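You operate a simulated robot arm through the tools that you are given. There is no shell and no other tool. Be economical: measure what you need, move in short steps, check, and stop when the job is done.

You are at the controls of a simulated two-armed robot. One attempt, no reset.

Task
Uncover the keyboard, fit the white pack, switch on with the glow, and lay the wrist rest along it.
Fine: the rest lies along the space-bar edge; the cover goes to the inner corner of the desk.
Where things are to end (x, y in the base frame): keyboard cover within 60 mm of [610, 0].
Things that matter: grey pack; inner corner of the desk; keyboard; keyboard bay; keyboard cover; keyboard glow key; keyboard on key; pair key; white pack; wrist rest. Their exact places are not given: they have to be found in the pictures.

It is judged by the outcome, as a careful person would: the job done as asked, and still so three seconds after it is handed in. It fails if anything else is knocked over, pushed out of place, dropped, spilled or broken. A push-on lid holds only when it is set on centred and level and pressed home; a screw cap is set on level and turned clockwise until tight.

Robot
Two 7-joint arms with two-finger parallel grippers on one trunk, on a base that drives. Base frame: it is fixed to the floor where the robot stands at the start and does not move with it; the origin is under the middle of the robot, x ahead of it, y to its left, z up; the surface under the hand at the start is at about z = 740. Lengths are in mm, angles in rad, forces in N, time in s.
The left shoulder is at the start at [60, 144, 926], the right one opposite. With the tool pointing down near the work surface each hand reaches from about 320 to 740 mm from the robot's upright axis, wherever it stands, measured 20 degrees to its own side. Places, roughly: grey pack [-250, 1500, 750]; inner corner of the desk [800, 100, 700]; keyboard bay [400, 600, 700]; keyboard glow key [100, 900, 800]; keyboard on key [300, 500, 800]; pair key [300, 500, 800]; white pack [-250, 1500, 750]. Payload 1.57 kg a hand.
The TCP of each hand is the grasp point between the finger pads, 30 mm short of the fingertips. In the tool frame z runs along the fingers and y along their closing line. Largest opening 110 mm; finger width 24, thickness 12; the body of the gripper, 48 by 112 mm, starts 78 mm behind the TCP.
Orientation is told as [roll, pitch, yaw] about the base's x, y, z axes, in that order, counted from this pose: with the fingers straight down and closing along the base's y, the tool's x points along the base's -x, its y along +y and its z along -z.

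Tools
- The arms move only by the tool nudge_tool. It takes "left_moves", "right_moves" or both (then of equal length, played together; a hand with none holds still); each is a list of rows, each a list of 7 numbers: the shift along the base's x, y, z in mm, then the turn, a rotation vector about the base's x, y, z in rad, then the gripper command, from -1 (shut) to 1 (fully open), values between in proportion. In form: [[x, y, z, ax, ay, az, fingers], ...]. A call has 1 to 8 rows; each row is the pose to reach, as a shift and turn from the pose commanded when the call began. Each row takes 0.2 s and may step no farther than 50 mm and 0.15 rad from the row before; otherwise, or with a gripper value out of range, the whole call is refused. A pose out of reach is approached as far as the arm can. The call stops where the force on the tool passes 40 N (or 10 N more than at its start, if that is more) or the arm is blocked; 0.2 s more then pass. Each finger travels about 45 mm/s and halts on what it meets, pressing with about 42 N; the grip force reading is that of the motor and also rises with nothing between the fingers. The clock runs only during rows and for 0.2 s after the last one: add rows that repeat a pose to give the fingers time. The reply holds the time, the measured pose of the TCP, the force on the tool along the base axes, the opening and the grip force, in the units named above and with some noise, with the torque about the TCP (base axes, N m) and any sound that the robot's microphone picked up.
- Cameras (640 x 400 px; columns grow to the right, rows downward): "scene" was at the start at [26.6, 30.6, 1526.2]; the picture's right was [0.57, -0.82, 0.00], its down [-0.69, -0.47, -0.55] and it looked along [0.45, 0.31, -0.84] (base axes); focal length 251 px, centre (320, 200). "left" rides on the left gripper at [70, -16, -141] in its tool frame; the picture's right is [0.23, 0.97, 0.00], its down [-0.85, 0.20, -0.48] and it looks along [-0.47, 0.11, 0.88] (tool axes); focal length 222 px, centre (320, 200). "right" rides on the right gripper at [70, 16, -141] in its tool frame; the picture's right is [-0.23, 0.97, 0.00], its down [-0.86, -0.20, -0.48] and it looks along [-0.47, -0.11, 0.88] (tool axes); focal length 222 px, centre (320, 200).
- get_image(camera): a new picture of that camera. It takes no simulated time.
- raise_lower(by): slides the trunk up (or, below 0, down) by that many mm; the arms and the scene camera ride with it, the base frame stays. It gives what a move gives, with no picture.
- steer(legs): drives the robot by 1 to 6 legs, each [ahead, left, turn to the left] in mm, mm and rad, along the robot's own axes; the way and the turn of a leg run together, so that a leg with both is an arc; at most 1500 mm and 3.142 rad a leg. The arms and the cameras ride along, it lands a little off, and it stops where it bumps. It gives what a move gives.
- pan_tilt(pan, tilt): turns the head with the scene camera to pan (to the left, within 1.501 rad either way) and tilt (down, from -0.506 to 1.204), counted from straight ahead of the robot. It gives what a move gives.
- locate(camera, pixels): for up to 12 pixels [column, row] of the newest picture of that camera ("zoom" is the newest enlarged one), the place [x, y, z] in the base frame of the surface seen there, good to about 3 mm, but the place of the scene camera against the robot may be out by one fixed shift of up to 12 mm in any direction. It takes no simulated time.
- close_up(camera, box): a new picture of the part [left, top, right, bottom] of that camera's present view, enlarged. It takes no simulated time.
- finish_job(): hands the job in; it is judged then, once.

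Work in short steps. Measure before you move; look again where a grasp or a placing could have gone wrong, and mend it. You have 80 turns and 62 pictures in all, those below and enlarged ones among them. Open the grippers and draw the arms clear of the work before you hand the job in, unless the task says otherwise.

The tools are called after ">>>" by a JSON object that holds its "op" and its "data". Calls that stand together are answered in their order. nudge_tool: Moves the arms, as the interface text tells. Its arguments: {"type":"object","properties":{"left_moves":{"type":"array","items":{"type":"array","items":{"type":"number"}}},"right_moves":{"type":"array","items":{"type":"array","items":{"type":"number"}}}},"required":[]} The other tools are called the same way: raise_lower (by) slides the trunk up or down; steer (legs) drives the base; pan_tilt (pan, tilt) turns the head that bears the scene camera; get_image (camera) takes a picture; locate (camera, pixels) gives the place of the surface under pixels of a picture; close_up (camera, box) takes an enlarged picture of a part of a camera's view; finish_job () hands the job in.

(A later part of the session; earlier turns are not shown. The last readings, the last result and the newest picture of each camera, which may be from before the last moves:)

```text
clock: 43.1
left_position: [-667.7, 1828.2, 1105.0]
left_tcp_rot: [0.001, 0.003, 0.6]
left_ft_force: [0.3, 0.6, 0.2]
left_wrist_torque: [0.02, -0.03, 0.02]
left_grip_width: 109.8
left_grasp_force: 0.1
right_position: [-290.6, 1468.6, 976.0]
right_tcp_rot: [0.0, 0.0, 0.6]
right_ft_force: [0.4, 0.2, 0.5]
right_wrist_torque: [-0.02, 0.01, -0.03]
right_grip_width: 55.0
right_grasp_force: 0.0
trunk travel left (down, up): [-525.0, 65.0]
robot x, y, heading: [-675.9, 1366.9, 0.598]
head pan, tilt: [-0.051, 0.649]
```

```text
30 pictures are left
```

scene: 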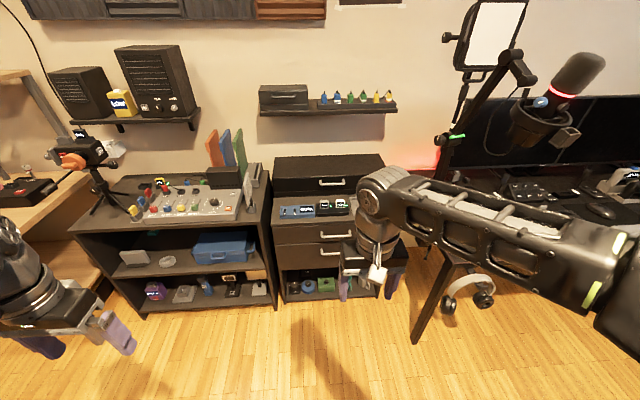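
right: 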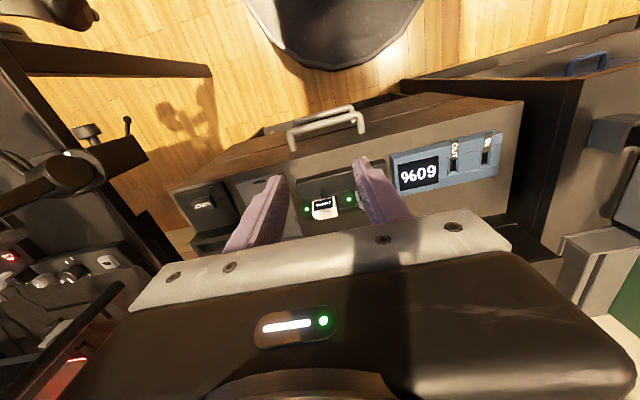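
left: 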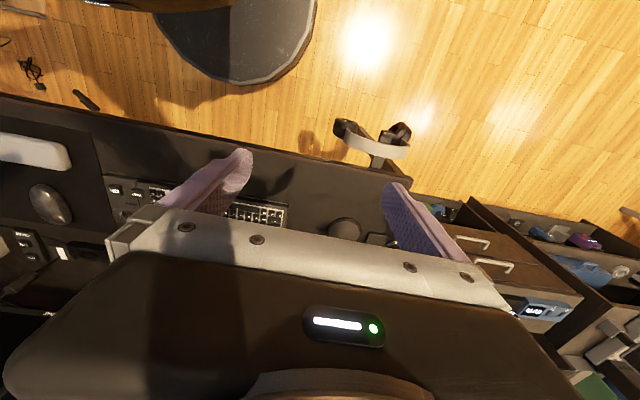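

>>> {"op": "close_up", "data": {"camera": "right", "box": [280, 150, 400, 230]}}

>>> {"op": "locate", "data": {"camera": "right", "pixels": [[313, 201], [332, 198], [314, 213], [322, 207], [300, 190], [386, 162], [306, 209], [349, 199]]}}

>>> {"op": "pan_tilt", "data": {"pan": -0.2, "tilt": 0.9}}

>>> {"op": "close_up", "data": {"camera": "scene", "box": [220, 120, 420, 260]}}

```text
5.00 times, centred on (340, 190) of right
```

zoom: 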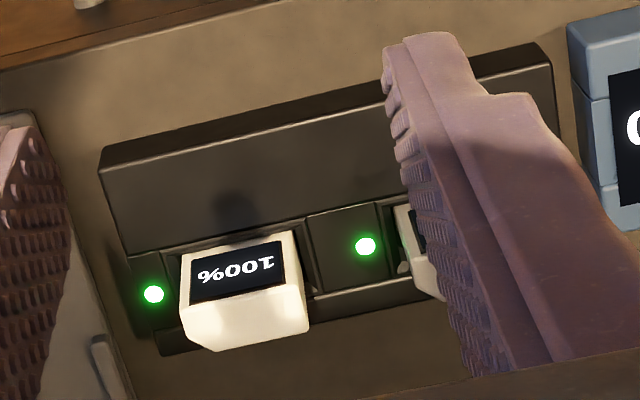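

```text
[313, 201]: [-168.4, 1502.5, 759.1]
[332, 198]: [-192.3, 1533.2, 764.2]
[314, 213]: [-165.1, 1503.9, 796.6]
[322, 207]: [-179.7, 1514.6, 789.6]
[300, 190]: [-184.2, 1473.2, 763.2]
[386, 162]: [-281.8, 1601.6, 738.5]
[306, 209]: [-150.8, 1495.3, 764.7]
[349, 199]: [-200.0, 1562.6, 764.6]
```

```text
clock: 43.9
left_position: [-668.7, 1826.3, 1104.5]
left_tcp_rot: [0.0, 0.002, 0.599]
left_ft_force: [0.3, 0.4, -0.8]
left_wrist_torque: [0.0, -0.01, 0.03]
left_grip_width: 110.3
left_grasp_force: 0.0
right_position: [-291.6, 1468.7, 976.4]
right_tcp_rot: [0.002, 0.001, 0.601]
right_ft_force: [0.1, -0.3, -0.4]
right_wrist_torque: [-0.02, 0.02, -0.02]
right_grip_width: 55.1
right_grasp_force: 0.0
trunk travel left (down, up): [-525.0, 65.0]
robot x, y, heading: [-674.6, 1364.6, 0.597]
head pan, tilt: [-0.201, 0.901]
```

```text
2.86 times, centred on (320, 190) of scene
```

zoom: 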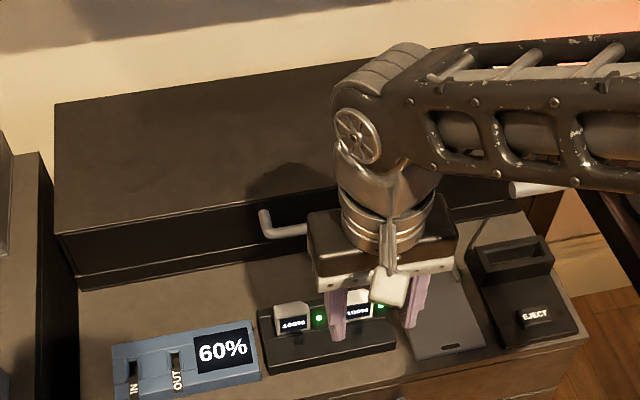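

The white pack reads 100% and stands in its slot, about 39 mm wide, top z≈797. Move above it with fingers closing along its width, then refine.

>>> {"op": "nudge_tool", "data": {"right_moves": [[40, 19, -20, 0, 0, 0, 0], [80, 38, -40, 0, 0, 0, 0.1], [121, 56, -60, 0, 0, 0, 0.2], [121, 56, -80, 0, 0, 0, 0.2], [121, 56, -90, 0, 0, 0, 0.2]]}}

>>> {"op": "close_up", "data": {"camera": "right", "box": [220, 100, 420, 240]}}

```text
clock: 45.1
left_position: [-668.4, 1826.8, 1104.1]
left_tcp_rot: [0.0, 0.001, 0.6]
left_ft_force: [0.3, 0.1, 0.1]
left_wrist_torque: [-0.02, 0.02, 0.02]
left_grip_width: 110.1
left_grasp_force: 0.1
right_position: [-168.9, 1525.9, 885.5]
right_tcp_rot: [-0.001, -0.002, 0.601]
right_ft_force: [0.9, -0.5, -0.5]
right_wrist_torque: [-0.01, -0.01, 0.0]
right_grip_width: 65.9
right_grasp_force: 0.1
trunk travel left (down, up): [-525.0, 65.0]
robot x, y, heading: [-673.4, 1368.0, 0.6]
head pan, tilt: [-0.201, 0.901]
```

```text
2.86 times, centred on (320, 170) of right
```

zoom: 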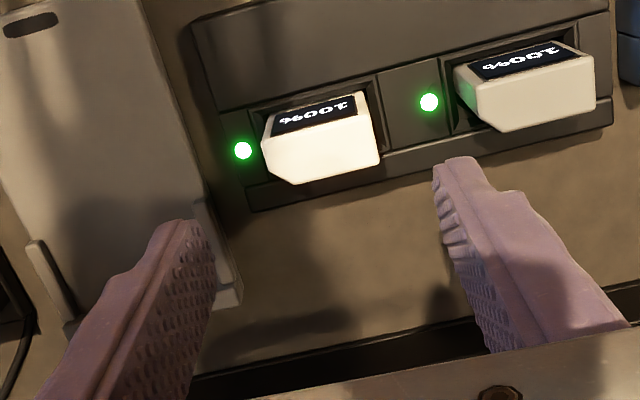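

Measure the pack's corners: display edge (263,150)-(362,92), top face edges (275,132)-(370,115), (292,183)-(380,165).

>>> {"op": "locate", "data": {"camera": "zoom", "pixels": [[268, 140], [365, 115], [295, 179], [376, 162], [320, 150], [315, 115], [375, 130], [268, 158], [275, 112], [353, 94], [420, 150], [250, 200]]}}

```text
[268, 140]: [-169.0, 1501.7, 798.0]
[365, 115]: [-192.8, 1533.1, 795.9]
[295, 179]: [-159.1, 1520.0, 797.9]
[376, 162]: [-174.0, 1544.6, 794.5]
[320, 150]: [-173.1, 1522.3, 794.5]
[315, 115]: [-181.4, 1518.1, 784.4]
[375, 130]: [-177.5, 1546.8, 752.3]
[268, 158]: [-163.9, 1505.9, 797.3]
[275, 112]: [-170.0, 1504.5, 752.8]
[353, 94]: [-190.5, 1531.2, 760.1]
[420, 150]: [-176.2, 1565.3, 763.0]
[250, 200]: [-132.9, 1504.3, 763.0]
```

Pack: 39 mm wide, ~22 mm deep, chamfered back-right corner (keyed), centre l=1350. Grip it from the sides slightly forward of centre, then lift.

>>> {"op": "nudge_tool", "data": {"right_moves": [[-7.6, -5.2, -40, 0, 0, 0, 0.1], [-7.6, -5.2, -70, 0, 0, 0, 0.1], [-7.6, -5.2, -82, 0, 0, 0, 0.1], [-7.6, -5.2, -82, 0, 0, 0, -0.3], [-7.6, -5.2, -82, 0, 0, 0, -0.6], [-7.6, -5.2, -82, 0, 0, 0, -0.6], [-7.6, -5.2, -82, 0, 0, 0, -0.6]]}}

>>> {"op": "close_up", "data": {"camera": "right", "box": [220, 100, 420, 240]}}

```text
clock: 46.7
left_position: [-669.0, 1826.2, 1104.7]
left_tcp_rot: [0.0, 0.003, 0.6]
left_ft_force: [-0.3, 0.5, -0.6]
left_wrist_torque: [0.0, -0.03, 0.01]
left_grip_width: 110.0
left_grasp_force: 0.1
right_position: [-177.4, 1519.6, 806.0]
right_tcp_rot: [0.001, -0.002, 0.6]
right_ft_force: [0.3, -0.1, 0.9]
right_wrist_torque: [-0.01, -0.02, 0.0]
right_grip_width: 41.1
right_grasp_force: 39.0
trunk travel left (down, up): [-525.0, 65.0]
robot x, y, heading: [-670.2, 1363.5, 0.601]
head pan, tilt: [-0.201, 0.901]
```

```text
2.86 times, centred on (320, 170) of right
```

zoom: 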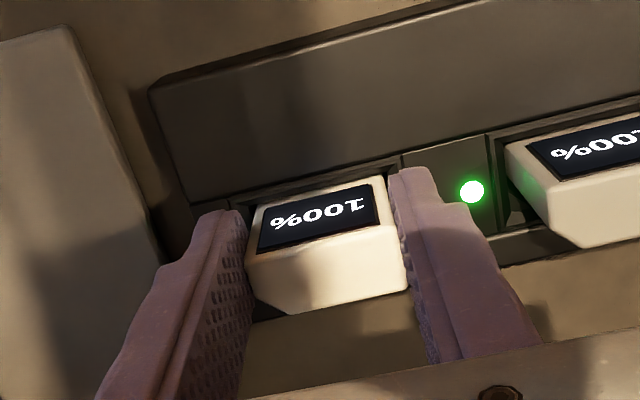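

Gripped at 41 mm with 39 N. Lift straight up.

>>> {"op": "nudge_tool", "data": {"right_moves": [[0, 0, 15, 0, 0, 0, -0.6], [0, 0, 35, 0, 0, 0, -0.6], [0, 0, 70, 0, 0, 0, -0.6], [0, 0, 110, 0, 0, 0, -0.6], [0, 0, 150, 0, 0, 0, -0.6]]}}

>>> {"op": "get_image", "data": {"camera": "right"}}

```text
clock: 47.9
left_position: [-668.3, 1827.0, 1104.6]
left_tcp_rot: [0.0, 0.002, 0.601]
left_ft_force: [0.9, -0.1, 0.3]
left_wrist_torque: [-0.01, -0.04, -0.03]
left_grip_width: 109.8
left_grasp_force: 0.1
right_position: [-178.2, 1519.1, 954.6]
right_tcp_rot: [-0.001, 0.0, 0.602]
right_ft_force: [0.2, -0.4, -0.2]
right_wrist_torque: [0.01, -0.03, -0.01]
right_grip_width: 41.0
right_grasp_force: 42.5
trunk travel left (down, up): [-525.0, 65.0]
robot x, y, heading: [-677.0, 1361.0, 0.598]
head pan, tilt: [-0.201, 0.901]
```

```text
25 pictures are left
```

right: 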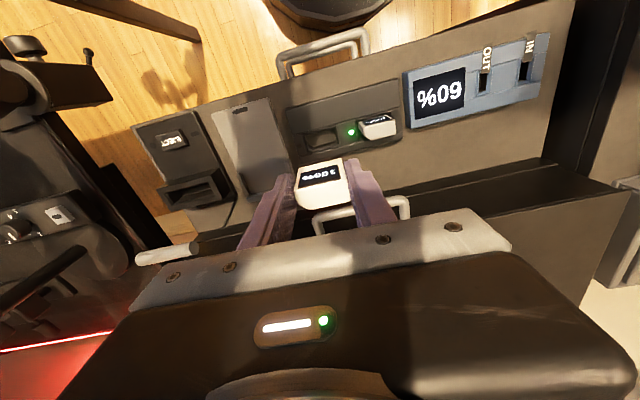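

Pack secure. Drive back the way I came: back 540, right 1120, ahead 330.

>>> {"op": "steer", "data": {"legs": [[-540, 0, 0], [0, -1120, 0], [330, 0, 0]]}}

>>> {"op": "pan_tilt", "data": {"pan": -0.2, "tilt": 0.9}}

>>> {"op": "close_up", "data": {"camera": "scene", "box": [180, 110, 460, 290]}}

>>> {"op": "get_image", "data": {"camera": "right"}}

```text
clock: 58.1
left_position: [-202.7, 776.5, 1105.7]
left_tcp_rot: [0.0, 0.002, 0.605]
left_ft_force: [0.1, 0.6, -0.5]
left_wrist_torque: [-0.02, -0.01, 0.04]
left_grip_width: 109.9
left_grasp_force: 0.0
right_position: [287.9, 471.6, 954.7]
right_tcp_rot: [-0.001, -0.001, 0.606]
right_ft_force: [0.3, -0.5, -0.4]
right_wrist_torque: [-0.03, 0.04, 0.0]
right_grip_width: 40.8
right_grasp_force: 41.8
trunk travel left (down, up): [-525.0, 65.0]
robot x, y, heading: [-206.5, 314.1, 0.602]
head pan, tilt: [-0.201, 0.901]
```

```text
clock: 58.7
left_position: [-204.4, 775.2, 1105.9]
left_tcp_rot: [-0.001, 0.001, 0.606]
left_ft_force: [-0.3, 0.0, 0.0]
left_wrist_torque: [0.02, 0.02, 0.02]
left_grip_width: 109.8
left_grasp_force: 0.2
right_position: [289.1, 472.3, 954.5]
right_tcp_rot: [-0.001, 0.0, 0.605]
right_ft_force: [0.3, -0.2, -1.0]
right_wrist_torque: [0.02, -0.03, -0.02]
right_grip_width: 41.1
right_grasp_force: 41.5
trunk travel left (down, up): [-525.0, 65.0]
robot x, y, heading: [-207.0, 314.7, 0.605]
head pan, tilt: [-0.201, 0.901]
```

```text
2.22 times, centred on (320, 200) of scene
```

zoom: 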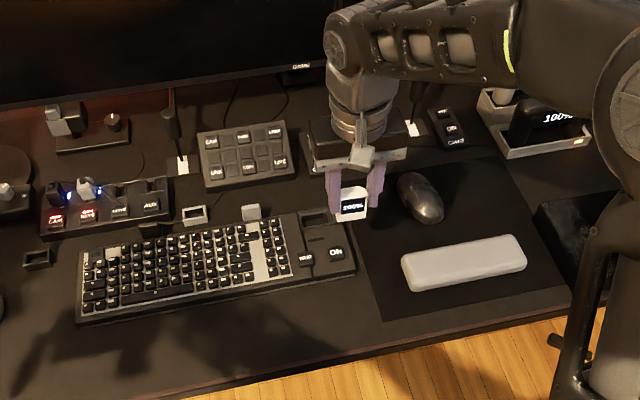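

```text
23 pictures are left
```

right: 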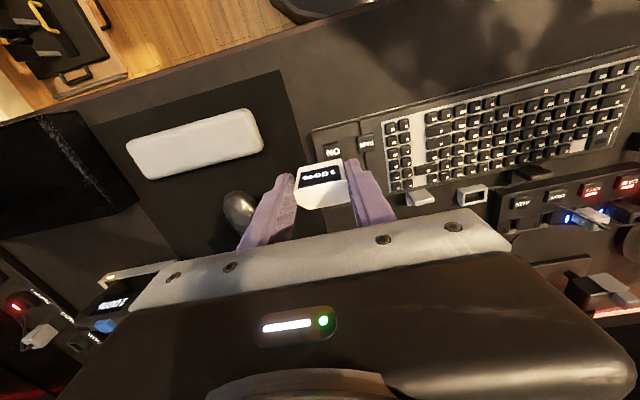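

Move the pack hand ahead about 115 mm so that the bay shows ahead of the pack in the wrist view.

>>> {"op": "nudge_tool", "data": {"right_moves": [[32, 22, 0, 0, 0, 0, -0.6], [64, 44, 0, 0, 0, 0, -0.6], [95, 66, 0, 0, 0, 0, -0.6]]}}

>>> {"op": "close_up", "data": {"camera": "right", "box": [220, 80, 420, 220]}}

```text
clock: 59.5
left_position: [-202.4, 776.5, 1103.9]
left_tcp_rot: [-0.001, 0.002, 0.606]
left_ft_force: [0.8, 0.7, 0.2]
left_wrist_torque: [-0.02, 0.05, -0.03]
left_grip_width: 109.8
left_grasp_force: 0.0
right_position: [384.1, 538.0, 953.0]
right_tcp_rot: [0.0, 0.002, 0.605]
right_ft_force: [0.6, -0.2, -1.2]
right_wrist_torque: [0.01, -0.01, -0.01]
right_grip_width: 41.2
right_grasp_force: 42.1
trunk travel left (down, up): [-525.0, 65.0]
robot x, y, heading: [-205.3, 312.7, 0.602]
head pan, tilt: [-0.201, 0.901]
```

```text
2.86 times, centred on (320, 150) of right
```

zoom: 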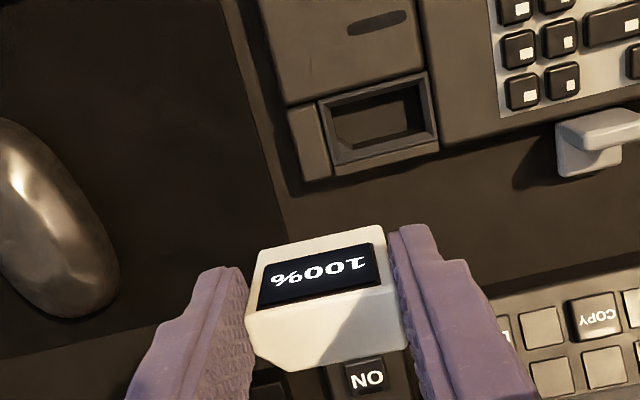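

The bay is visible: rim corners (318,100), (424,72), (438,148), (332,172). Measure the rim and the inner opening.

>>> {"op": "locate", "data": {"camera": "zoom", "pixels": [[322, 103], [423, 77], [435, 140], [335, 165], [340, 110], [415, 88], [425, 128], [345, 145], [375, 115], [300, 130], [405, 50], [310, 270]]}}

>>> {"op": "close_up", "data": {"camera": "right", "box": [305, 95, 385, 145]}}

```text
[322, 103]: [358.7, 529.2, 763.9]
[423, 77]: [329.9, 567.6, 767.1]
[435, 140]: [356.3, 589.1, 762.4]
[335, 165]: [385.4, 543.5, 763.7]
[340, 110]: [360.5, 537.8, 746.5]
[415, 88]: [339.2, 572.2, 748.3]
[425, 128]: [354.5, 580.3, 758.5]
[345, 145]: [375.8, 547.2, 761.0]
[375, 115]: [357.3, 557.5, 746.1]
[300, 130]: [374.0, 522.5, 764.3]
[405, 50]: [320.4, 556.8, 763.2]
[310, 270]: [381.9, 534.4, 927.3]
```

```text
8.00 times, centred on (345, 120) of right
```

zoom: 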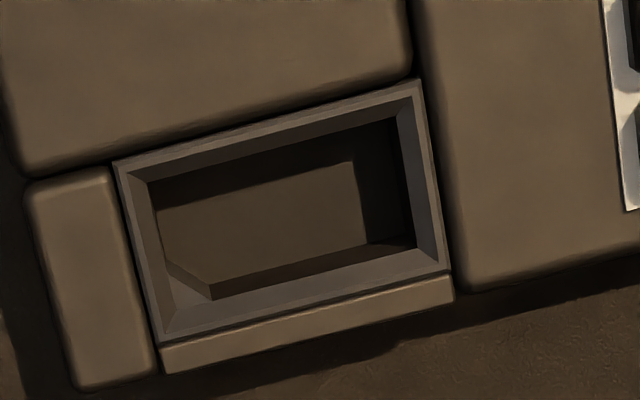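

The bay has a lead-in and a matching chamfer at the back-right. Measure the rim's corners for its centre and yaw.

>>> {"op": "locate", "data": {"camera": "zoom", "pixels": [[117, 166], [416, 86], [447, 265], [162, 338], [140, 178], [402, 112], [424, 252], [170, 318], [280, 215], [270, 170], [300, 290], [60, 100]]}}

```text
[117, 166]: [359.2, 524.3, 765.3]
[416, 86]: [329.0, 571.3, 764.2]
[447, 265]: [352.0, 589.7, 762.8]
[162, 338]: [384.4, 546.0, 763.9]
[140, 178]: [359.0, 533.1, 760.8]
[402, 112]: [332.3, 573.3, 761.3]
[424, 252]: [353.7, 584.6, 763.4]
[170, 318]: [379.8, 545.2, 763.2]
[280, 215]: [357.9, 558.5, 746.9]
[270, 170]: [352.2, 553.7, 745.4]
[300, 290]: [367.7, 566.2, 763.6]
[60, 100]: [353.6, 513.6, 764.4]
```

Bay centre is (356.2,557.8), yaw ≈0.605, matching the pack. The pack centre lies ~6 mm ahead of the TCP, so TCP target is (351,554). Move there and lower to just above.

>>> {"op": "nudge_tool", "data": {"right_moves": [[-16, 8, 0, 0, 0, 0, -0.6], [-32.8, 16.4, 0, 0, 0, 0, -0.6], [-32.8, 16.4, -40, 0, 0, 0, -0.6], [-32.8, 16.4, -80, 0, 0, 0, -0.6], [-32.8, 16.4, -100, 0, 0, 0, -0.6], [-32.8, 16.4, -100, 0, 0, 0, -0.6]]}}

>>> {"op": "close_up", "data": {"camera": "right", "box": [240, 120, 400, 240]}}

>>> {"op": "locate", "data": {"camera": "zoom", "pixels": [[320, 200], [245, 210], [405, 170], [260, 290], [420, 300]]}}

```text
clock: 60.9
left_position: [-203.6, 776.3, 1103.9]
left_tcp_rot: [0.0, 0.001, 0.606]
left_ft_force: [0.1, -0.4, 0.5]
left_wrist_torque: [0.01, 0.02, 0.01]
left_grip_width: 109.9
left_grasp_force: 0.0
right_position: [349.4, 552.6, 854.3]
right_tcp_rot: [0.0, 0.0, 0.607]
right_ft_force: [0.7, -0.1, -0.9]
right_wrist_torque: [-0.03, -0.02, -0.02]
right_grip_width: 40.9
right_grasp_force: 41.5
trunk travel left (down, up): [-525.0, 65.0]
robot x, y, heading: [-204.3, 317.5, 0.604]
head pan, tilt: [-0.201, 0.901]
```

```text
3.33 times, centred on (320, 180) of right
```

zoom: 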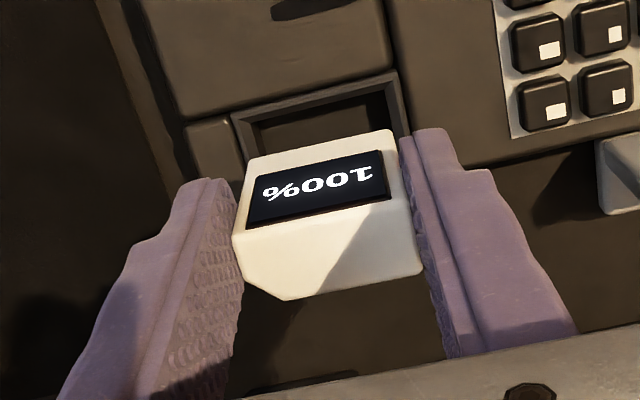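

```text
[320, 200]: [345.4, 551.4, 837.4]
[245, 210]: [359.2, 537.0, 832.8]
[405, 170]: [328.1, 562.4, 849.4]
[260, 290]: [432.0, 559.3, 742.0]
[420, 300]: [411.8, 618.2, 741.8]
```

Check the pack's top-face corners against the TCP: (242,240), (408,214), (416,264), (288,293).

>>> {"op": "locate", "data": {"camera": "zoom", "pixels": [[242, 238], [406, 208], [415, 262], [288, 290], [246, 265], [320, 225], [330, 285], [250, 165], [385, 135], [245, 150], [395, 80]]}}

```text
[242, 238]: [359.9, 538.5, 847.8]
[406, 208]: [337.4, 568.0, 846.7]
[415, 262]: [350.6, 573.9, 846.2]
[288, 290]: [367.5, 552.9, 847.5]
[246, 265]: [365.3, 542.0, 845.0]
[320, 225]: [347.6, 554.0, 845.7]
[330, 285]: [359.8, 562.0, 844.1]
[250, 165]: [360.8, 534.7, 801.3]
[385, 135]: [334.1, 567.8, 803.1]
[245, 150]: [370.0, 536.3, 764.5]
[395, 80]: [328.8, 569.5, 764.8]
```

Pack centre (f≈609.8, l≈255) matches the bay centre (610.5, 255.6). Lower slowly into the bay.

>>> {"op": "nudge_tool", "data": {"right_moves": [[0.5, 0.5, -15, 0, 0, 0, -0.6], [0.5, 0.5, -25, 0, 0, 0, -0.6], [0.5, 0.5, -32, 0, 0, 0, -0.6], [0.5, 0.5, -38, 0, 0, 0, -0.6], [0.5, 0.5, -43, 0, 0, 0, -0.6], [0.5, 0.5, -47, 0, 0, 0, -0.6]]}}

>>> {"op": "close_up", "data": {"camera": "right", "box": [240, 100, 420, 240]}}

```text
clock: 62.3
left_position: [-204.6, 776.1, 1103.9]
left_tcp_rot: [0.0, 0.002, 0.605]
left_ft_force: [0.8, -0.4, 0.4]
left_wrist_torque: [-0.03, 0.0, -0.03]
left_grip_width: 110.1
left_grasp_force: 0.0
right_position: [350.6, 553.8, 807.6]
right_tcp_rot: [-0.001, 0.0, 0.606]
right_ft_force: [0.3, -0.5, -0.9]
right_wrist_torque: [-0.03, 0.04, 0.0]
right_grip_width: 41.0
right_grasp_force: 42.4
trunk travel left (down, up): [-525.0, 65.0]
robot x, y, heading: [-207.0, 313.6, 0.606]
head pan, tilt: [-0.201, 0.901]
```

```text
2.86 times, centred on (330, 170) of right
```

zoom: 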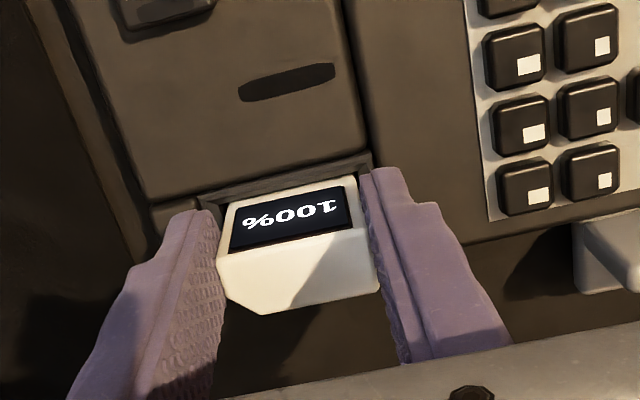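

No contact yet at z 807.6; continue in 2 mm steps, feeling for the floor.

>>> {"op": "nudge_tool", "data": {"right_moves": [[0, 0, -2, 0, 0, 0, -0.6], [0, 0, -4, 0, 0, 0, -0.6], [0, 0, -6, 0, 0, 0, -0.6], [0, 0, -8, 0, 0, 0, -0.6], [0, 0, -10, 0, 0, 0, -0.6]]}}

```text
clock: 63.5
left_position: [-206.8, 774.1, 1105.1]
left_tcp_rot: [0.001, -0.002, 0.606]
left_ft_force: [0.8, -0.1, 0.7]
left_wrist_torque: [0.05, -0.01, 0.01]
left_grip_width: 110.3
left_grasp_force: 0.0
right_position: [350.9, 555.1, 802.8]
right_tcp_rot: [0.001, -0.01, 0.606]
right_ft_force: [0.9, -2.4, 38.0]
right_wrist_torque: [0.14, -0.27, -0.02]
right_grip_width: 41.0
right_grasp_force: 42.1
trunk travel left (down, up): [-525.0, 65.0]
robot x, y, heading: [-207.6, 310.8, 0.604]
head pan, tilt: [-0.201, 0.901]
```

38 N resistance at z 802.8, about where the pack should bottom (top ≈794). Release, lift, and check.

>>> {"op": "nudge_tool", "data": {"right_moves": [[0, 0, 5, 0, 0, 0, -0.3], [0, 0, 5, 0, 0, 0, 0.1], [0, 0, 5, 0, 0, 0, 0.1], [0, 0, 30, 0, 0, 0, 0.1], [0, 0, 70, 0, 0, 0, 0.1], [0, 0, 90, 0, 0, 0, 0.1]]}}

>>> {"op": "close_up", "data": {"camera": "right", "box": [220, 80, 420, 240]}}

>>> {"op": "locate", "data": {"camera": "zoom", "pixels": [[320, 200], [300, 180], [350, 180], [300, 220], [340, 220]]}}

```text
clock: 64.9
left_position: [-204.2, 775.9, 1105.8]
left_tcp_rot: [0.0, 0.001, 0.606]
left_ft_force: [-0.3, -0.2, 0.2]
left_wrist_torque: [0.03, -0.03, -0.02]
left_grip_width: 110.0
left_grasp_force: 0.1
right_position: [349.1, 554.8, 888.0]
right_tcp_rot: [0.0, 0.001, 0.606]
right_ft_force: [0.6, -0.1, 0.1]
right_wrist_torque: [-0.02, 0.01, -0.03]
right_grip_width: 60.2
right_grasp_force: 0.1
trunk travel left (down, up): [-525.0, 65.0]
robot x, y, heading: [-206.2, 311.3, 0.601]
head pan, tilt: [-0.201, 0.901]
```

```text
2.50 times, centred on (320, 160) of right
```

zoom: 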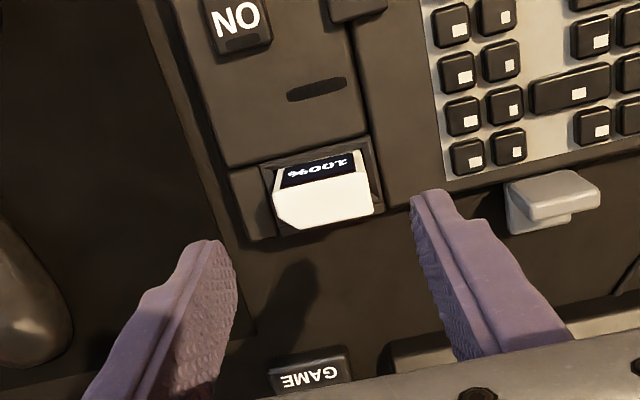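

```text
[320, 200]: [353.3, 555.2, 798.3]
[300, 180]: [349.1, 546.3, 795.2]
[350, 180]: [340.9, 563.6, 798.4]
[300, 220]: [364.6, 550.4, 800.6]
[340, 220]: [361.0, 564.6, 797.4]
```

The pack is in, top z≈798. I'll press it home with closed fingertips, watching force and sound.

>>> {"op": "nudge_tool", "data": {"right_moves": [[7, 3, 0, 0, 0, 0, -0.5], [7, 3, 0, 0, 0, 0, -1], [7, 3, 0, 0, 0, 0, -1], [7, 3, -20, 0, 0, 0, -1], [7, 3, -40, 0, 0, 0, -1], [7, 3, -54, 0, 0, 0, -1]]}}

>>> {"op": "nudge_tool", "data": {"right_moves": [[0, 0, -4, 0, 0, 0, -1], [0, 0, -8, 0, 0, 0, -1], [0, 0, -11, 0, 0, 0, -1], [0, 0, -14, 0, 0, 0, -1], [0, 0, -17, 0, 0, 0, -1]]}}

```text
clock: 66.3
left_position: [-203.9, 776.3, 1105.1]
left_tcp_rot: [0.0, 0.003, 0.605]
left_ft_force: [0.1, 0.0, 0.5]
left_wrist_torque: [0.02, 0.02, 0.01]
left_grip_width: 110.0
left_grasp_force: 0.0
right_position: [358.6, 557.9, 833.8]
right_tcp_rot: [0.0, 0.001, 0.605]
right_ft_force: [0.7, -0.2, -0.7]
right_wrist_torque: [-0.01, -0.02, 0.01]
right_grip_width: 0.0
right_grasp_force: 21.2
trunk travel left (down, up): [-525.0, 65.0]
robot x, y, heading: [-206.7, 315.2, 0.606]
head pan, tilt: [-0.201, 0.901]
```

```text
clock: 67.3
left_position: [-205.2, 774.9, 1104.5]
left_tcp_rot: [0.0, -0.001, 0.606]
left_ft_force: [0.1, 0.4, 0.5]
left_wrist_torque: [0.01, 0.02, 0.01]
left_grip_width: 109.7
left_grasp_force: 0.0
right_position: [359.4, 559.2, 827.9]
right_tcp_rot: [0.003, -0.012, 0.607]
right_ft_force: [-4.5, -5.2, 22.2]
right_wrist_torque: [-0.26, 0.29, 0.12]
right_grip_width: 0.1
right_grasp_force: 21.2
trunk travel left (down, up): [-525.0, 65.0]
robot x, y, heading: [-208.3, 315.3, 0.609]
head pan, tilt: [-0.201, 0.901]
stopped in row 4 (right hand): the force on the tool passed its limit at 43 N (the readings are from after the stop); the commanded pose is now the measured one
```

Pack top sits at ≈798 with 43 N pressed, same exposure as it had in the charger. Lift and look at the keyboard for ON and the glow key.

>>> {"op": "nudge_tool", "data": {"right_moves": [[0, 0, 40, 0, 0, 0, -1], [0, 0, 85, 0, 0, 0, -1], [0, 0, 130, 0, 0, 0, -1]]}}

>>> {"op": "get_image", "data": {"camera": "right"}}

>>> {"op": "close_up", "data": {"camera": "right", "box": [480, 20, 640, 160]}}

```text
clock: 68.1
left_position: [-204.5, 775.7, 1104.6]
left_tcp_rot: [0.001, 0.0, 0.606]
left_ft_force: [-0.4, 0.0, 0.1]
left_wrist_torque: [0.01, 0.02, 0.02]
left_grip_width: 110.0
left_grasp_force: 0.1
right_position: [357.8, 559.2, 954.7]
right_tcp_rot: [0.001, -0.007, 0.606]
right_ft_force: [0.8, 0.2, -0.7]
right_wrist_torque: [0.01, 0.02, 0.02]
right_grip_width: 0.0
right_grasp_force: 21.8
trunk travel left (down, up): [-525.0, 65.0]
robot x, y, heading: [-205.5, 315.3, 0.599]
head pan, tilt: [-0.201, 0.901]
```

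```text
17 pictures are left
```

right: 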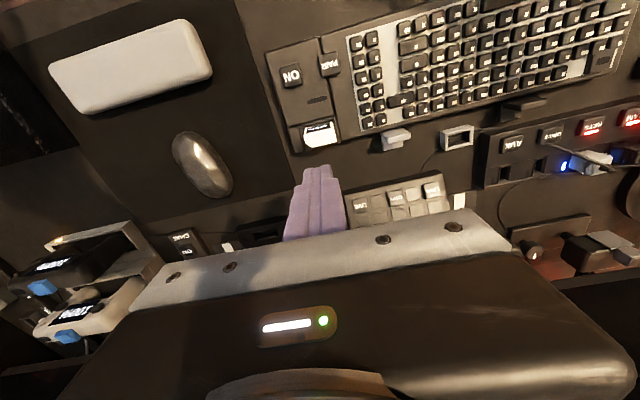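

```text
2.86 times, centred on (560, 90) of right
```

zoom: 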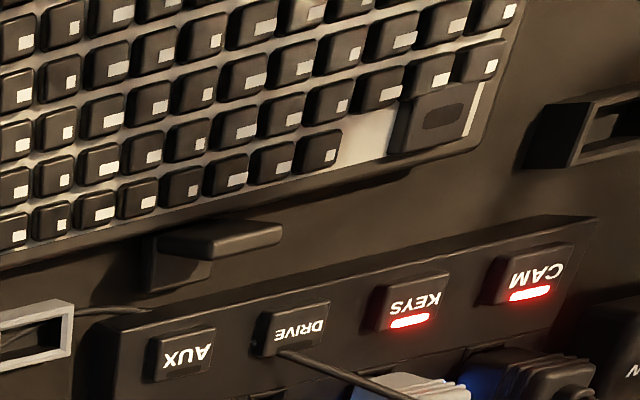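

The larger key with an oval lamp at zoom (437,118) at the keyboard's back-left is the glow key. Measure it, plus ON, keyboard front edge and the rest.

>>> {"op": "locate", "data": {"camera": "zoom", "pixels": [[440, 115], [415, 110], [460, 100], [445, 130]]}}

>>> {"op": "locate", "data": {"camera": "right", "pixels": [[292, 76], [285, 72], [330, 64], [267, 52], [400, 15], [52, 70], [186, 24], [208, 72], [82, 112], [130, 68], [320, 97]]}}

>>> {"op": "close_up", "data": {"camera": "right", "box": [250, 20, 390, 160]}}

```text
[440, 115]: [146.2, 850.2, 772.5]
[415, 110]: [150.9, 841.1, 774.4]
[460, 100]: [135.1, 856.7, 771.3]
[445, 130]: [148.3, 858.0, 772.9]
```

```text
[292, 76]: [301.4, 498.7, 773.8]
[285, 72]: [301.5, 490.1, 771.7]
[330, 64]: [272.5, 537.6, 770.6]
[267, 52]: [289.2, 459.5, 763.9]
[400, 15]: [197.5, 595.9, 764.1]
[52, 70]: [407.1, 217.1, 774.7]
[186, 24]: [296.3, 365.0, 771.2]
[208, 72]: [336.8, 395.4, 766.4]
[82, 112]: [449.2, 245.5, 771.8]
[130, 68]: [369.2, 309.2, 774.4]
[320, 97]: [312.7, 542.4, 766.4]
```

```text
2.86 times, centred on (320, 90) of right
```

zoom: 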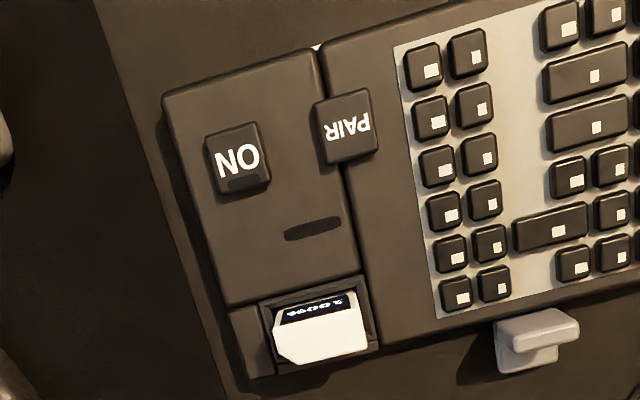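

ON key centre is (301,497,773). Bring the closed fingertips above it and lower to near contact.

>>> {"op": "nudge_tool", "data": {"right_moves": [[-19, -21, 0, 0, 0.007, 0, -1], [-38, -42, -20, 0, 0.007, 0, -1], [-56.6, -62, -50, 0, 0.007, 0, -1], [-56.6, -62, -90, 0, 0.007, 0, -1], [-56.6, -62, -125, 0, 0.007, 0, -1], [-56.6, -62, -143, 0, 0.007, 0, -1], [-56.6, -62, -143, 0, 0.007, 0, -1]]}}

>>> {"op": "nudge_tool", "data": {"right_moves": [[0, 0, -3, 0, 0, 0, -1], [0, 0, -6, 0, 0, 0, -1], [0, 0, -8, 0, 0, 0, -1], [0, 0, -10, 0, 0, 0, -1], [0, 0, -12, 0, 0, 0, -1]]}}

```text
clock: 69.7
left_position: [-204.3, 776.4, 1103.8]
left_tcp_rot: [-0.001, 0.0, 0.605]
left_ft_force: [-0.2, -0.4, 0.3]
left_wrist_torque: [0.0, 0.02, -0.02]
left_grip_width: 109.9
left_grasp_force: 0.0
right_position: [303.4, 496.0, 811.0]
right_tcp_rot: [0.002, -0.002, 0.605]
right_ft_force: [-0.2, 0.2, 0.9]
right_wrist_torque: [0.01, -0.01, 0.01]
right_grip_width: 0.0
right_grasp_force: 21.4
trunk travel left (down, up): [-525.0, 65.0]
robot x, y, heading: [-206.6, 313.2, 0.608]
head pan, tilt: [-0.201, 0.901]
```

```text
clock: 70.9
left_position: [-203.0, 776.5, 1103.7]
left_tcp_rot: [0.0, 0.0, 0.605]
left_ft_force: [-0.1, 0.4, 0.3]
left_wrist_torque: [0.0, -0.01, 0.0]
left_grip_width: 110.4
left_grasp_force: 0.1
right_position: [302.1, 495.8, 799.0]
right_tcp_rot: [0.006, -0.002, 0.605]
right_ft_force: [-0.3, -0.8, -0.2]
right_wrist_torque: [-0.01, 0.02, -0.01]
right_grip_width: 0.0
right_grasp_force: 21.1
trunk travel left (down, up): [-525.0, 65.0]
robot x, y, heading: [-206.2, 311.7, 0.607]
head pan, tilt: [-0.201, 0.901]
heard: click
```

Heard a click. Lift off and check the lamp.

>>> {"op": "nudge_tool", "data": {"right_moves": [[0, 0, 20, 0, 0, 0, -1], [20, 10, 60, 0, 0, 0, -1], [57, 40, 100, 0, 0, 0, -1], [90, 66, 140, 0, 0, 0, -1]]}}

>>> {"op": "get_image", "data": {"camera": "right"}}

```text
refused: row 3 steps farther than a row can; nothing moved
```

```text
14 pictures are left
```

right: 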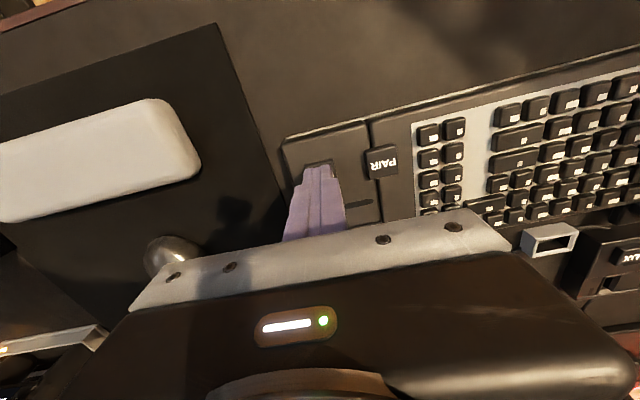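

Lift the right hand away in smaller steps, bring the left hand (closing its fingers) toward the glow key at (146,850,772).

>>> {"op": "nudge_tool", "data": {"right_moves": [[0, 0, 30, 0, 0, 0, -1], [10, 5, 70, 0, 0, 0, -1], [25, 5, 110, 0, 0, 0, -1], [50, 0, 150, 0, 0, 0, -1], [80, -10, 180, 0, 0, 0, -1], [80, -40, 200, 0, 0, 0, -1], [80, -40, 200, 0, 0, 0, -1], [80, -40, 200, 0, 0, 0, -1]], "left_moves": [[44, 10, 0, 0, 0, 0, 0], [88, 19, -10, 0, 0, 0, -1], [132, 29, -25, 0, 0, 0, -1], [176, 38, -45, 0, 0, 0, -1], [220, 48, -65, 0, 0, 0, -1], [264, 57, -85, 0, 0, 0, -1], [307, 66, -105, 0, 0, 0, -1], [351, 75, -125, 0, 0, 0, -1]]}}

>>> {"op": "close_up", "data": {"camera": "right", "box": [220, 0, 480, 160]}}

>>> {"op": "get_image", "data": {"camera": "left"}}

```text
clock: 72.7
left_position: [148.6, 851.3, 977.7]
left_tcp_rot: [0.003, 0.001, 0.606]
left_ft_force: [-0.4, -0.7, 0.1]
left_wrist_torque: [0.01, 0.0, -0.01]
left_grip_width: 0.0
left_grasp_force: 21.3
right_position: [385.6, 457.3, 999.4]
right_tcp_rot: [0.004, 0.001, 0.606]
right_ft_force: [-0.2, 0.8, 0.6]
right_wrist_torque: [-0.03, 0.01, 0.02]
right_grip_width: 0.4
right_grasp_force: 21.7
trunk travel left (down, up): [-525.0, 65.0]
robot x, y, heading: [-205.6, 312.3, 0.606]
head pan, tilt: [-0.201, 0.901]
```

```text
2.46 times, centred on (350, 80) of right
```

zoom: 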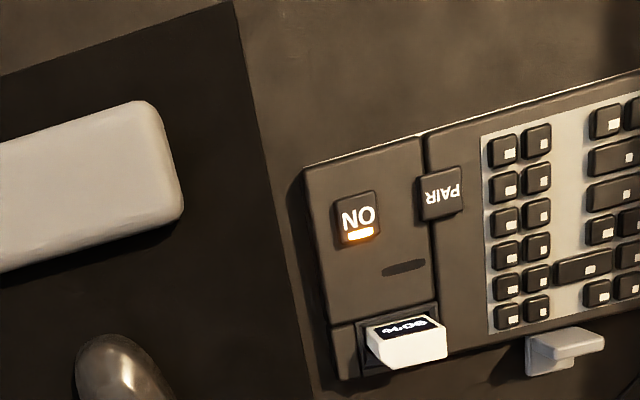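

```text
12 pictures are left
```

left: 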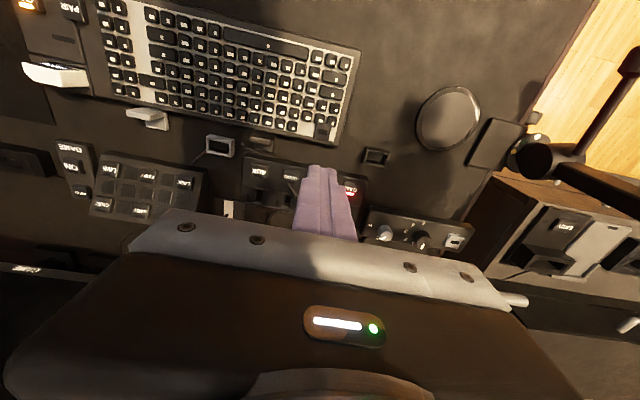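

ON is lit (amber). In the left view the glow key is near (322,131); measure it.

>>> {"op": "locate", "data": {"camera": "left", "pixels": [[322, 131], [318, 128], [328, 132], [331, 108], [300, 125], [345, 50], [330, 140]]}}

>>> {"op": "close_up", "data": {"camera": "left", "box": [270, 80, 390, 180]}}

```text
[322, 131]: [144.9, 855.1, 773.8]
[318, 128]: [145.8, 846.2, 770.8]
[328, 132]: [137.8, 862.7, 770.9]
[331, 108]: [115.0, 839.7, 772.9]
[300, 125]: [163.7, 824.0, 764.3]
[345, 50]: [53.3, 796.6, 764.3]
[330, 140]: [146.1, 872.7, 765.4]
```

```text
4.00 times, centred on (330, 130) of left
```

zoom: 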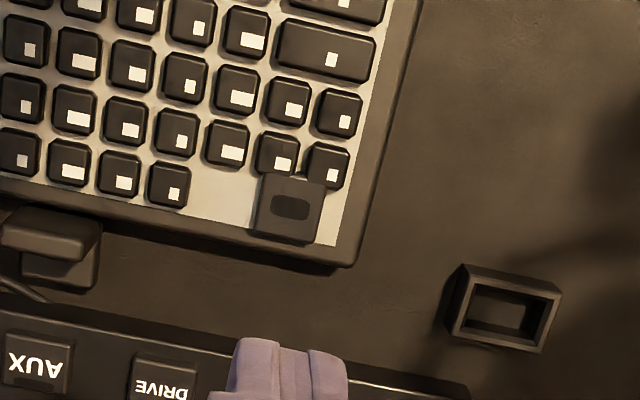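

Press point (147,855). Lower the closed left fingertips to just above, then press gently.

>>> {"op": "nudge_tool", "data": {"left_moves": [[-1, 4, -45, 0, 0, 0, -1], [-1, 4, -90, 0, 0, 0, -1], [-1, 4, -135, 0, 0, 0, -1], [-1, 4, -160, 0, 0, 0, -1], [-1, 4, -167, 0, 0, 0, -1], [-1, 4, -167, 0, 0, 0, -1]]}}

>>> {"op": "nudge_tool", "data": {"left_moves": [[0, 0, -3, 0, 0, 0, -1], [0, 0, -6, 0, 0, 0, -1], [0, 0, -8, 0, 0, 0, -1], [0, 0, -10, 0, 0, 0, -1], [0, 0, -12, 0, 0, 0, -1]]}}

```text
clock: 74.1
left_position: [146.9, 854.5, 812.3]
left_tcp_rot: [-0.002, 0.0, 0.606]
left_ft_force: [-0.4, 0.0, 0.4]
left_wrist_torque: [0.01, 0.01, -0.02]
left_grip_width: 0.0
left_grasp_force: 21.6
right_position: [384.4, 457.1, 999.3]
right_tcp_rot: [0.005, -0.004, 0.606]
right_ft_force: [0.6, 0.4, 0.5]
right_wrist_torque: [-0.01, 0.0, -0.01]
right_grip_width: 0.0
right_grasp_force: 20.9
trunk travel left (down, up): [-525.0, 65.0]
robot x, y, heading: [-207.0, 313.5, 0.608]
head pan, tilt: [-0.201, 0.901]
```

```text
clock: 75.3
left_position: [146.6, 855.2, 802.7]
left_tcp_rot: [0.0, -0.002, 0.606]
left_ft_force: [-0.7, 0.5, 9.2]
left_wrist_torque: [-0.07, 0.13, -0.04]
left_grip_width: 0.1
left_grasp_force: 21.5
right_position: [384.5, 456.8, 998.9]
right_tcp_rot: [0.005, -0.001, 0.606]
right_ft_force: [-0.3, 0.5, 0.0]
right_wrist_torque: [0.04, -0.01, 0.01]
right_grip_width: 0.0
right_grasp_force: 21.0
trunk travel left (down, up): [-525.0, 65.0]
robot x, y, heading: [-209.2, 314.3, 0.609]
head pan, tilt: [-0.201, 0.901]
```

9 N but no click yet; press a few mm further.

>>> {"op": "nudge_tool", "data": {"left_moves": [[0, 0, -2, 0, 0, 0, -1], [0, 0, -4, 0, 0, 0, -1], [0, 0, -6, 0, 0, 0, -1], [0, 0, -6, 0, 0, 0, -1]]}}

>>> {"op": "close_up", "data": {"camera": "left", "box": [230, 60, 410, 220]}}

```text
clock: 76.0
left_position: [147.5, 857.0, 801.9]
left_tcp_rot: [-0.001, -0.011, 0.605]
left_ft_force: [-6.3, -2.5, 20.5]
left_wrist_torque: [-0.25, 0.35, -0.12]
left_grip_width: 0.1
left_grasp_force: 20.7
right_position: [384.1, 456.4, 1000.0]
right_tcp_rot: [0.007, -0.003, 0.605]
right_ft_force: [1.1, -0.6, 0.2]
right_wrist_torque: [0.0, 0.0, -0.01]
right_grip_width: 0.0
right_grasp_force: 22.0
trunk travel left (down, up): [-525.0, 65.0]
robot x, y, heading: [-207.9, 315.8, 0.605]
head pan, tilt: [-0.201, 0.901]
stopped in row 3 (left hand): the force on the tool passed its limit at 43 N (the readings are from after the stop); the commanded pose is now the measured one
```

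```text
2.50 times, centred on (320, 140) of left
```

zoom: 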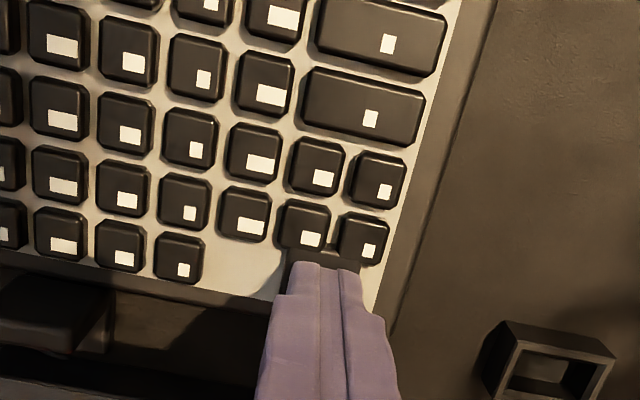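

No travel at 43 N with tips at z≈772. Lift and check the lamp and geometry.

>>> {"op": "nudge_tool", "data": {"left_moves": [[0, 0, 20, 0, 0.011, 0, -1], [20, 14, 60, 0, 0.011, 0, -1], [30, 20, 100, 0, 0.011, 0, -1]]}}

>>> {"op": "close_up", "data": {"camera": "left", "box": [260, 60, 380, 160]}}

```text
clock: 76.8
left_position: [177.9, 875.2, 898.3]
left_tcp_rot: [0.009, 0.006, 0.605]
left_ft_force: [0.6, -0.4, -0.2]
left_wrist_torque: [0.03, -0.03, 0.01]
left_grip_width: 0.2
left_grasp_force: 21.8
right_position: [384.0, 456.7, 999.6]
right_tcp_rot: [0.004, -0.003, 0.607]
right_ft_force: [-0.6, 0.1, 0.7]
right_wrist_torque: [0.01, -0.01, 0.03]
right_grip_width: 0.0
right_grasp_force: 21.7
trunk travel left (down, up): [-525.0, 65.0]
robot x, y, heading: [-206.0, 313.2, 0.606]
head pan, tilt: [-0.201, 0.901]
```

```text
4.00 times, centred on (320, 110) of left
```

zoom: 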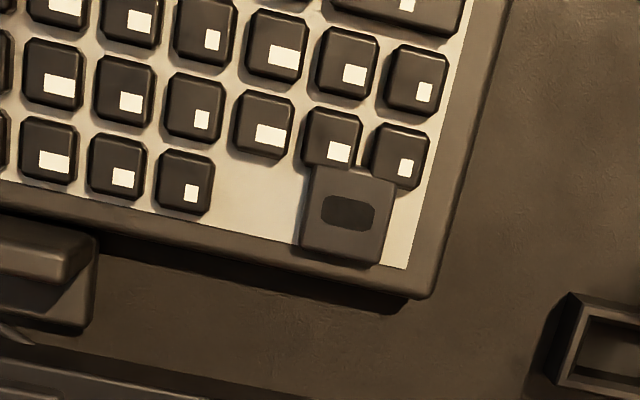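

Lamp still dark. Measure the key's corners: (312,175), (392,187), (376,262), (303,245), and the adjacent letter key tops.

>>> {"op": "locate", "data": {"camera": "zoom", "pixels": [[316, 178], [388, 190], [374, 258], [306, 240], [348, 212], [332, 135], [398, 150], [390, 258], [250, 190], [340, 280], [380, 230]]}}

```text
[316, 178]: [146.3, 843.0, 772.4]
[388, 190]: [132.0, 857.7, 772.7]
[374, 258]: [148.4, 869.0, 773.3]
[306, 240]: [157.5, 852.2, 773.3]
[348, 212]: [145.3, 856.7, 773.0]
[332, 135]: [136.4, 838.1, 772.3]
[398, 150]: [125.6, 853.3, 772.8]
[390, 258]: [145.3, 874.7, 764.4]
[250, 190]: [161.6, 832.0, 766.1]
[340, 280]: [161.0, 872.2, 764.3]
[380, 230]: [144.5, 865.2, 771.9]
```

The key spans f 598–616 and the fingertip's front edge was catching the letter key beside it. Press again further back at (154,861).

>>> {"op": "nudge_tool", "data": {"left_moves": [[-12, -7, -20, -0.009, -0.006, 0, -1], [-24, -14, -50, -0.009, -0.006, 0, -1], [-24, -14, -80, -0.009, -0.006, 0, -1], [-24, -14, -88, -0.009, -0.006, 0, -1], [-24, -14, -88, -0.009, -0.006, 0, -1]]}}

>>> {"op": "nudge_tool", "data": {"left_moves": [[0, 0, -3, 0, 0, 0, -1], [0, 0, -5, 0, 0, 0, -1], [0, 0, -7, 0, 0, 0, -1], [0, 0, -9, 0, 0, 0, -1], [0, 0, -11, 0, 0, 0, -1]]}}

```text
clock: 78.0
left_position: [153.7, 862.4, 811.5]
left_tcp_rot: [-0.004, 0.003, 0.605]
left_ft_force: [-0.2, 0.3, 0.1]
left_wrist_torque: [0.02, 0.01, 0.02]
left_grip_width: 0.0
left_grasp_force: 21.2
right_position: [383.4, 458.4, 999.1]
right_tcp_rot: [0.005, -0.001, 0.607]
right_ft_force: [-0.8, 1.1, -0.3]
right_wrist_torque: [0.01, 0.03, 0.02]
right_grip_width: 0.2
right_grasp_force: 21.3
trunk travel left (down, up): [-525.0, 65.0]
robot x, y, heading: [-207.5, 315.6, 0.607]
head pan, tilt: [-0.201, 0.901]
```

```text
clock: 79.2
left_position: [151.8, 862.2, 799.6]
left_tcp_rot: [-0.004, 0.006, 0.604]
left_ft_force: [-0.5, 0.4, 1.4]
left_wrist_torque: [-0.05, 0.03, 0.02]
left_grip_width: 0.0
left_grasp_force: 21.5
right_position: [383.8, 458.1, 999.1]
right_tcp_rot: [0.006, -0.002, 0.606]
right_ft_force: [-1.0, -0.3, 0.5]
right_wrist_torque: [0.01, -0.02, 0.02]
right_grip_width: 0.1
right_grasp_force: 20.8
trunk travel left (down, up): [-525.0, 65.0]
robot x, y, heading: [-210.5, 313.4, 0.606]
head pan, tilt: [-0.201, 0.901]
```

The key is moving now (z 799.6, 1.4 N). Press a little more.

>>> {"op": "nudge_tool", "data": {"left_moves": [[0, 0, -1, 0, 0, 0, -1], [0, 0, -2, 0, 0, 0, -1], [0, 0, -3, 0, 0, 0, -1]]}}

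```text
clock: 80.0
left_position: [153.8, 864.0, 798.7]
left_tcp_rot: [-0.004, 0.005, 0.605]
left_ft_force: [-0.4, 0.4, 2.7]
left_wrist_torque: [-0.01, 0.04, 0.02]
left_grip_width: 0.1
left_grasp_force: 21.2
right_position: [384.0, 457.3, 999.6]
right_tcp_rot: [0.006, -0.003, 0.606]
right_ft_force: [-0.1, 0.5, 0.2]
right_wrist_torque: [-0.01, 0.04, 0.02]
right_grip_width: 0.0
right_grasp_force: 21.4
trunk travel left (down, up): [-525.0, 65.0]
robot x, y, heading: [-207.6, 319.3, 0.609]
head pan, tilt: [-0.201, 0.901]
heard: click
```

Click heard. Raise and retract the left hand, while the right hand opens, turns 90° and goes above the wrist rest (centre (372,306), yaw 0.643).

>>> {"op": "nudge_tool", "data": {"left_moves": [[0, 0, 30, 0, 0, 0, -1], [0, 0, 75, 0, 0, 0, -1], [0, 0, 120, 0, 0, 0, -1], [-30, -10, 155, 0, 0, 0, -1], [-70, -20, 180, 0, 0, 0, -1], [-112, -30, 200, 0, 0, 0, -1], [-155, -40, 220, 0, 0, 0, -0.5], [-200, -50, 240, 0, 0, 0, -0.5]], "right_moves": [[-2, -20, 0, 0, 0, -0.14, -0.5], [-3, -40, 0, 0, 0, -0.28, 0], [-5, -60, 0, 0, 0, -0.42, 0.4], [-6, -80, 0, 0, 0, -0.56, 0.4], [-8, -100, 0, 0, 0, -0.7, 0.4], [-9, -120, 0, 0, 0, -0.84, 0.4], [-11, -140, 0, 0, 0, -0.98, 0.4], [-12, -151, 0, 0, 0, -1.12, 0.4]]}}

>>> {"op": "nudge_tool", "data": {"left_moves": [[-45, -10, 10, 0, 0, 0, -0.5], [-90, -20, 20, 0, 0, 0, -0.5], [-130, -20, 20, 0, 0, 0, -0.5], [-130, -20, 20, 0, 0, 0, -0.5]], "right_moves": [[0, 0, -30, 0, 0, -0.14, 0.4], [0, 0, -70, 0, 0, -0.28, 0.4], [0, 0, -110, 0, 0, -0.414, 0.4], [0, 0, -130, 0, 0, -0.414, 0.4]]}}

>>> {"op": "get_image", "data": {"camera": "right"}}

```text
refused: row 8 steps farther than a row can; nothing moved
```

```text
clock: 81.0
left_position: [23.0, 842.3, 816.8]
left_tcp_rot: [-0.003, 0.005, 0.605]
left_ft_force: [0.6, 0.1, -0.2]
left_wrist_torque: [0.0, 0.04, 0.0]
left_grip_width: 27.4
left_grasp_force: 0.1
right_position: [384.2, 456.8, 868.6]
right_tcp_rot: [0.005, 0.0, 0.191]
right_ft_force: [1.0, 0.0, -0.9]
right_wrist_torque: [-0.04, 0.05, 0.03]
right_grip_width: 77.1
right_grasp_force: 0.0
trunk travel left (down, up): [-525.0, 65.0]
robot x, y, heading: [-209.7, 316.3, 0.605]
head pan, tilt: [-0.201, 0.901]
```

```text
8 pictures are left
```

right: 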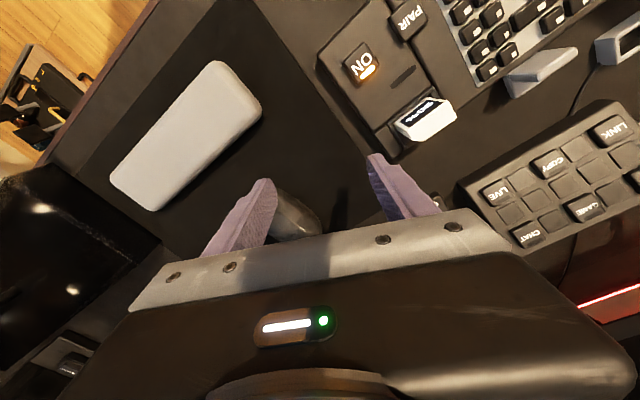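

The first call was refused but the second ran, so the left hand moved sideways low over the keys. Raise the left hand straight up and check the keyboard hasn't shifted and the glow is lit.

>>> {"op": "nudge_tool", "data": {"left_moves": [[0, 0, 45, 0, 0, 0, -0.5], [0, 0, 90, 0, 0, 0, -0.5], [0, 0, 135, 0, 0, 0, -0.5], [0, 0, 180, 0, 0, 0, -0.5], [0, 0, 220, 0, 0, 0, -0.5]], "right_moves": [[0, 0, 20, 0, 0, -0.14, 0.4], [0, 0, 20, 0, 0, -0.28, 0.4], [0, 0, 20, 0, 0, -0.42, 0.4], [0, 0, 20, 0, 0, -0.56, 0.4], [0, 0, 20, 0, 0, -0.7, 0.4]]}}

>>> {"op": "pan_tilt", "data": {"pan": 0.15, "tilt": 0.95}}

>>> {"op": "close_up", "data": {"camera": "scene", "box": [200, 100, 440, 260]}}

```text
clock: 82.2
left_position: [23.3, 844.0, 1038.9]
left_tcp_rot: [-0.004, 0.005, 0.605]
left_ft_force: [0.3, -1.3, 0.4]
left_wrist_torque: [-0.01, -0.01, -0.02]
left_grip_width: 27.5
left_grasp_force: 0.1
right_position: [384.2, 456.0, 890.0]
right_tcp_rot: [0.006, -0.002, -0.512]
right_ft_force: [-0.2, 0.4, -0.3]
right_wrist_torque: [-0.01, 0.02, -0.02]
right_grip_width: 77.2
right_grasp_force: 0.0
trunk travel left (down, up): [-525.0, 65.0]
robot x, y, heading: [-207.1, 315.7, 0.607]
head pan, tilt: [-0.201, 0.901]
```

```text
clock: 83.0
left_position: [23.4, 843.9, 1037.0]
left_tcp_rot: [-0.005, 0.006, 0.605]
left_ft_force: [-0.3, -0.2, 0.9]
left_wrist_torque: [0.02, -0.02, -0.03]
left_grip_width: 27.4
left_grasp_force: 0.0
right_position: [384.2, 456.9, 889.6]
right_tcp_rot: [0.006, -0.002, -0.508]
right_ft_force: [-0.1, -0.2, 0.0]
right_wrist_torque: [-0.03, 0.02, -0.01]
right_grip_width: 77.1
right_grasp_force: 0.1
trunk travel left (down, up): [-525.0, 65.0]
robot x, y, heading: [-206.1, 315.2, 0.604]
head pan, tilt: [0.15, 0.949]
```

```text
2.50 times, centred on (320, 180) of scene
```

zoom: 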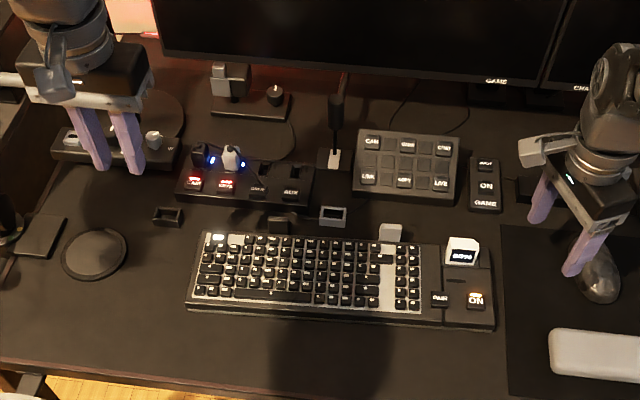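

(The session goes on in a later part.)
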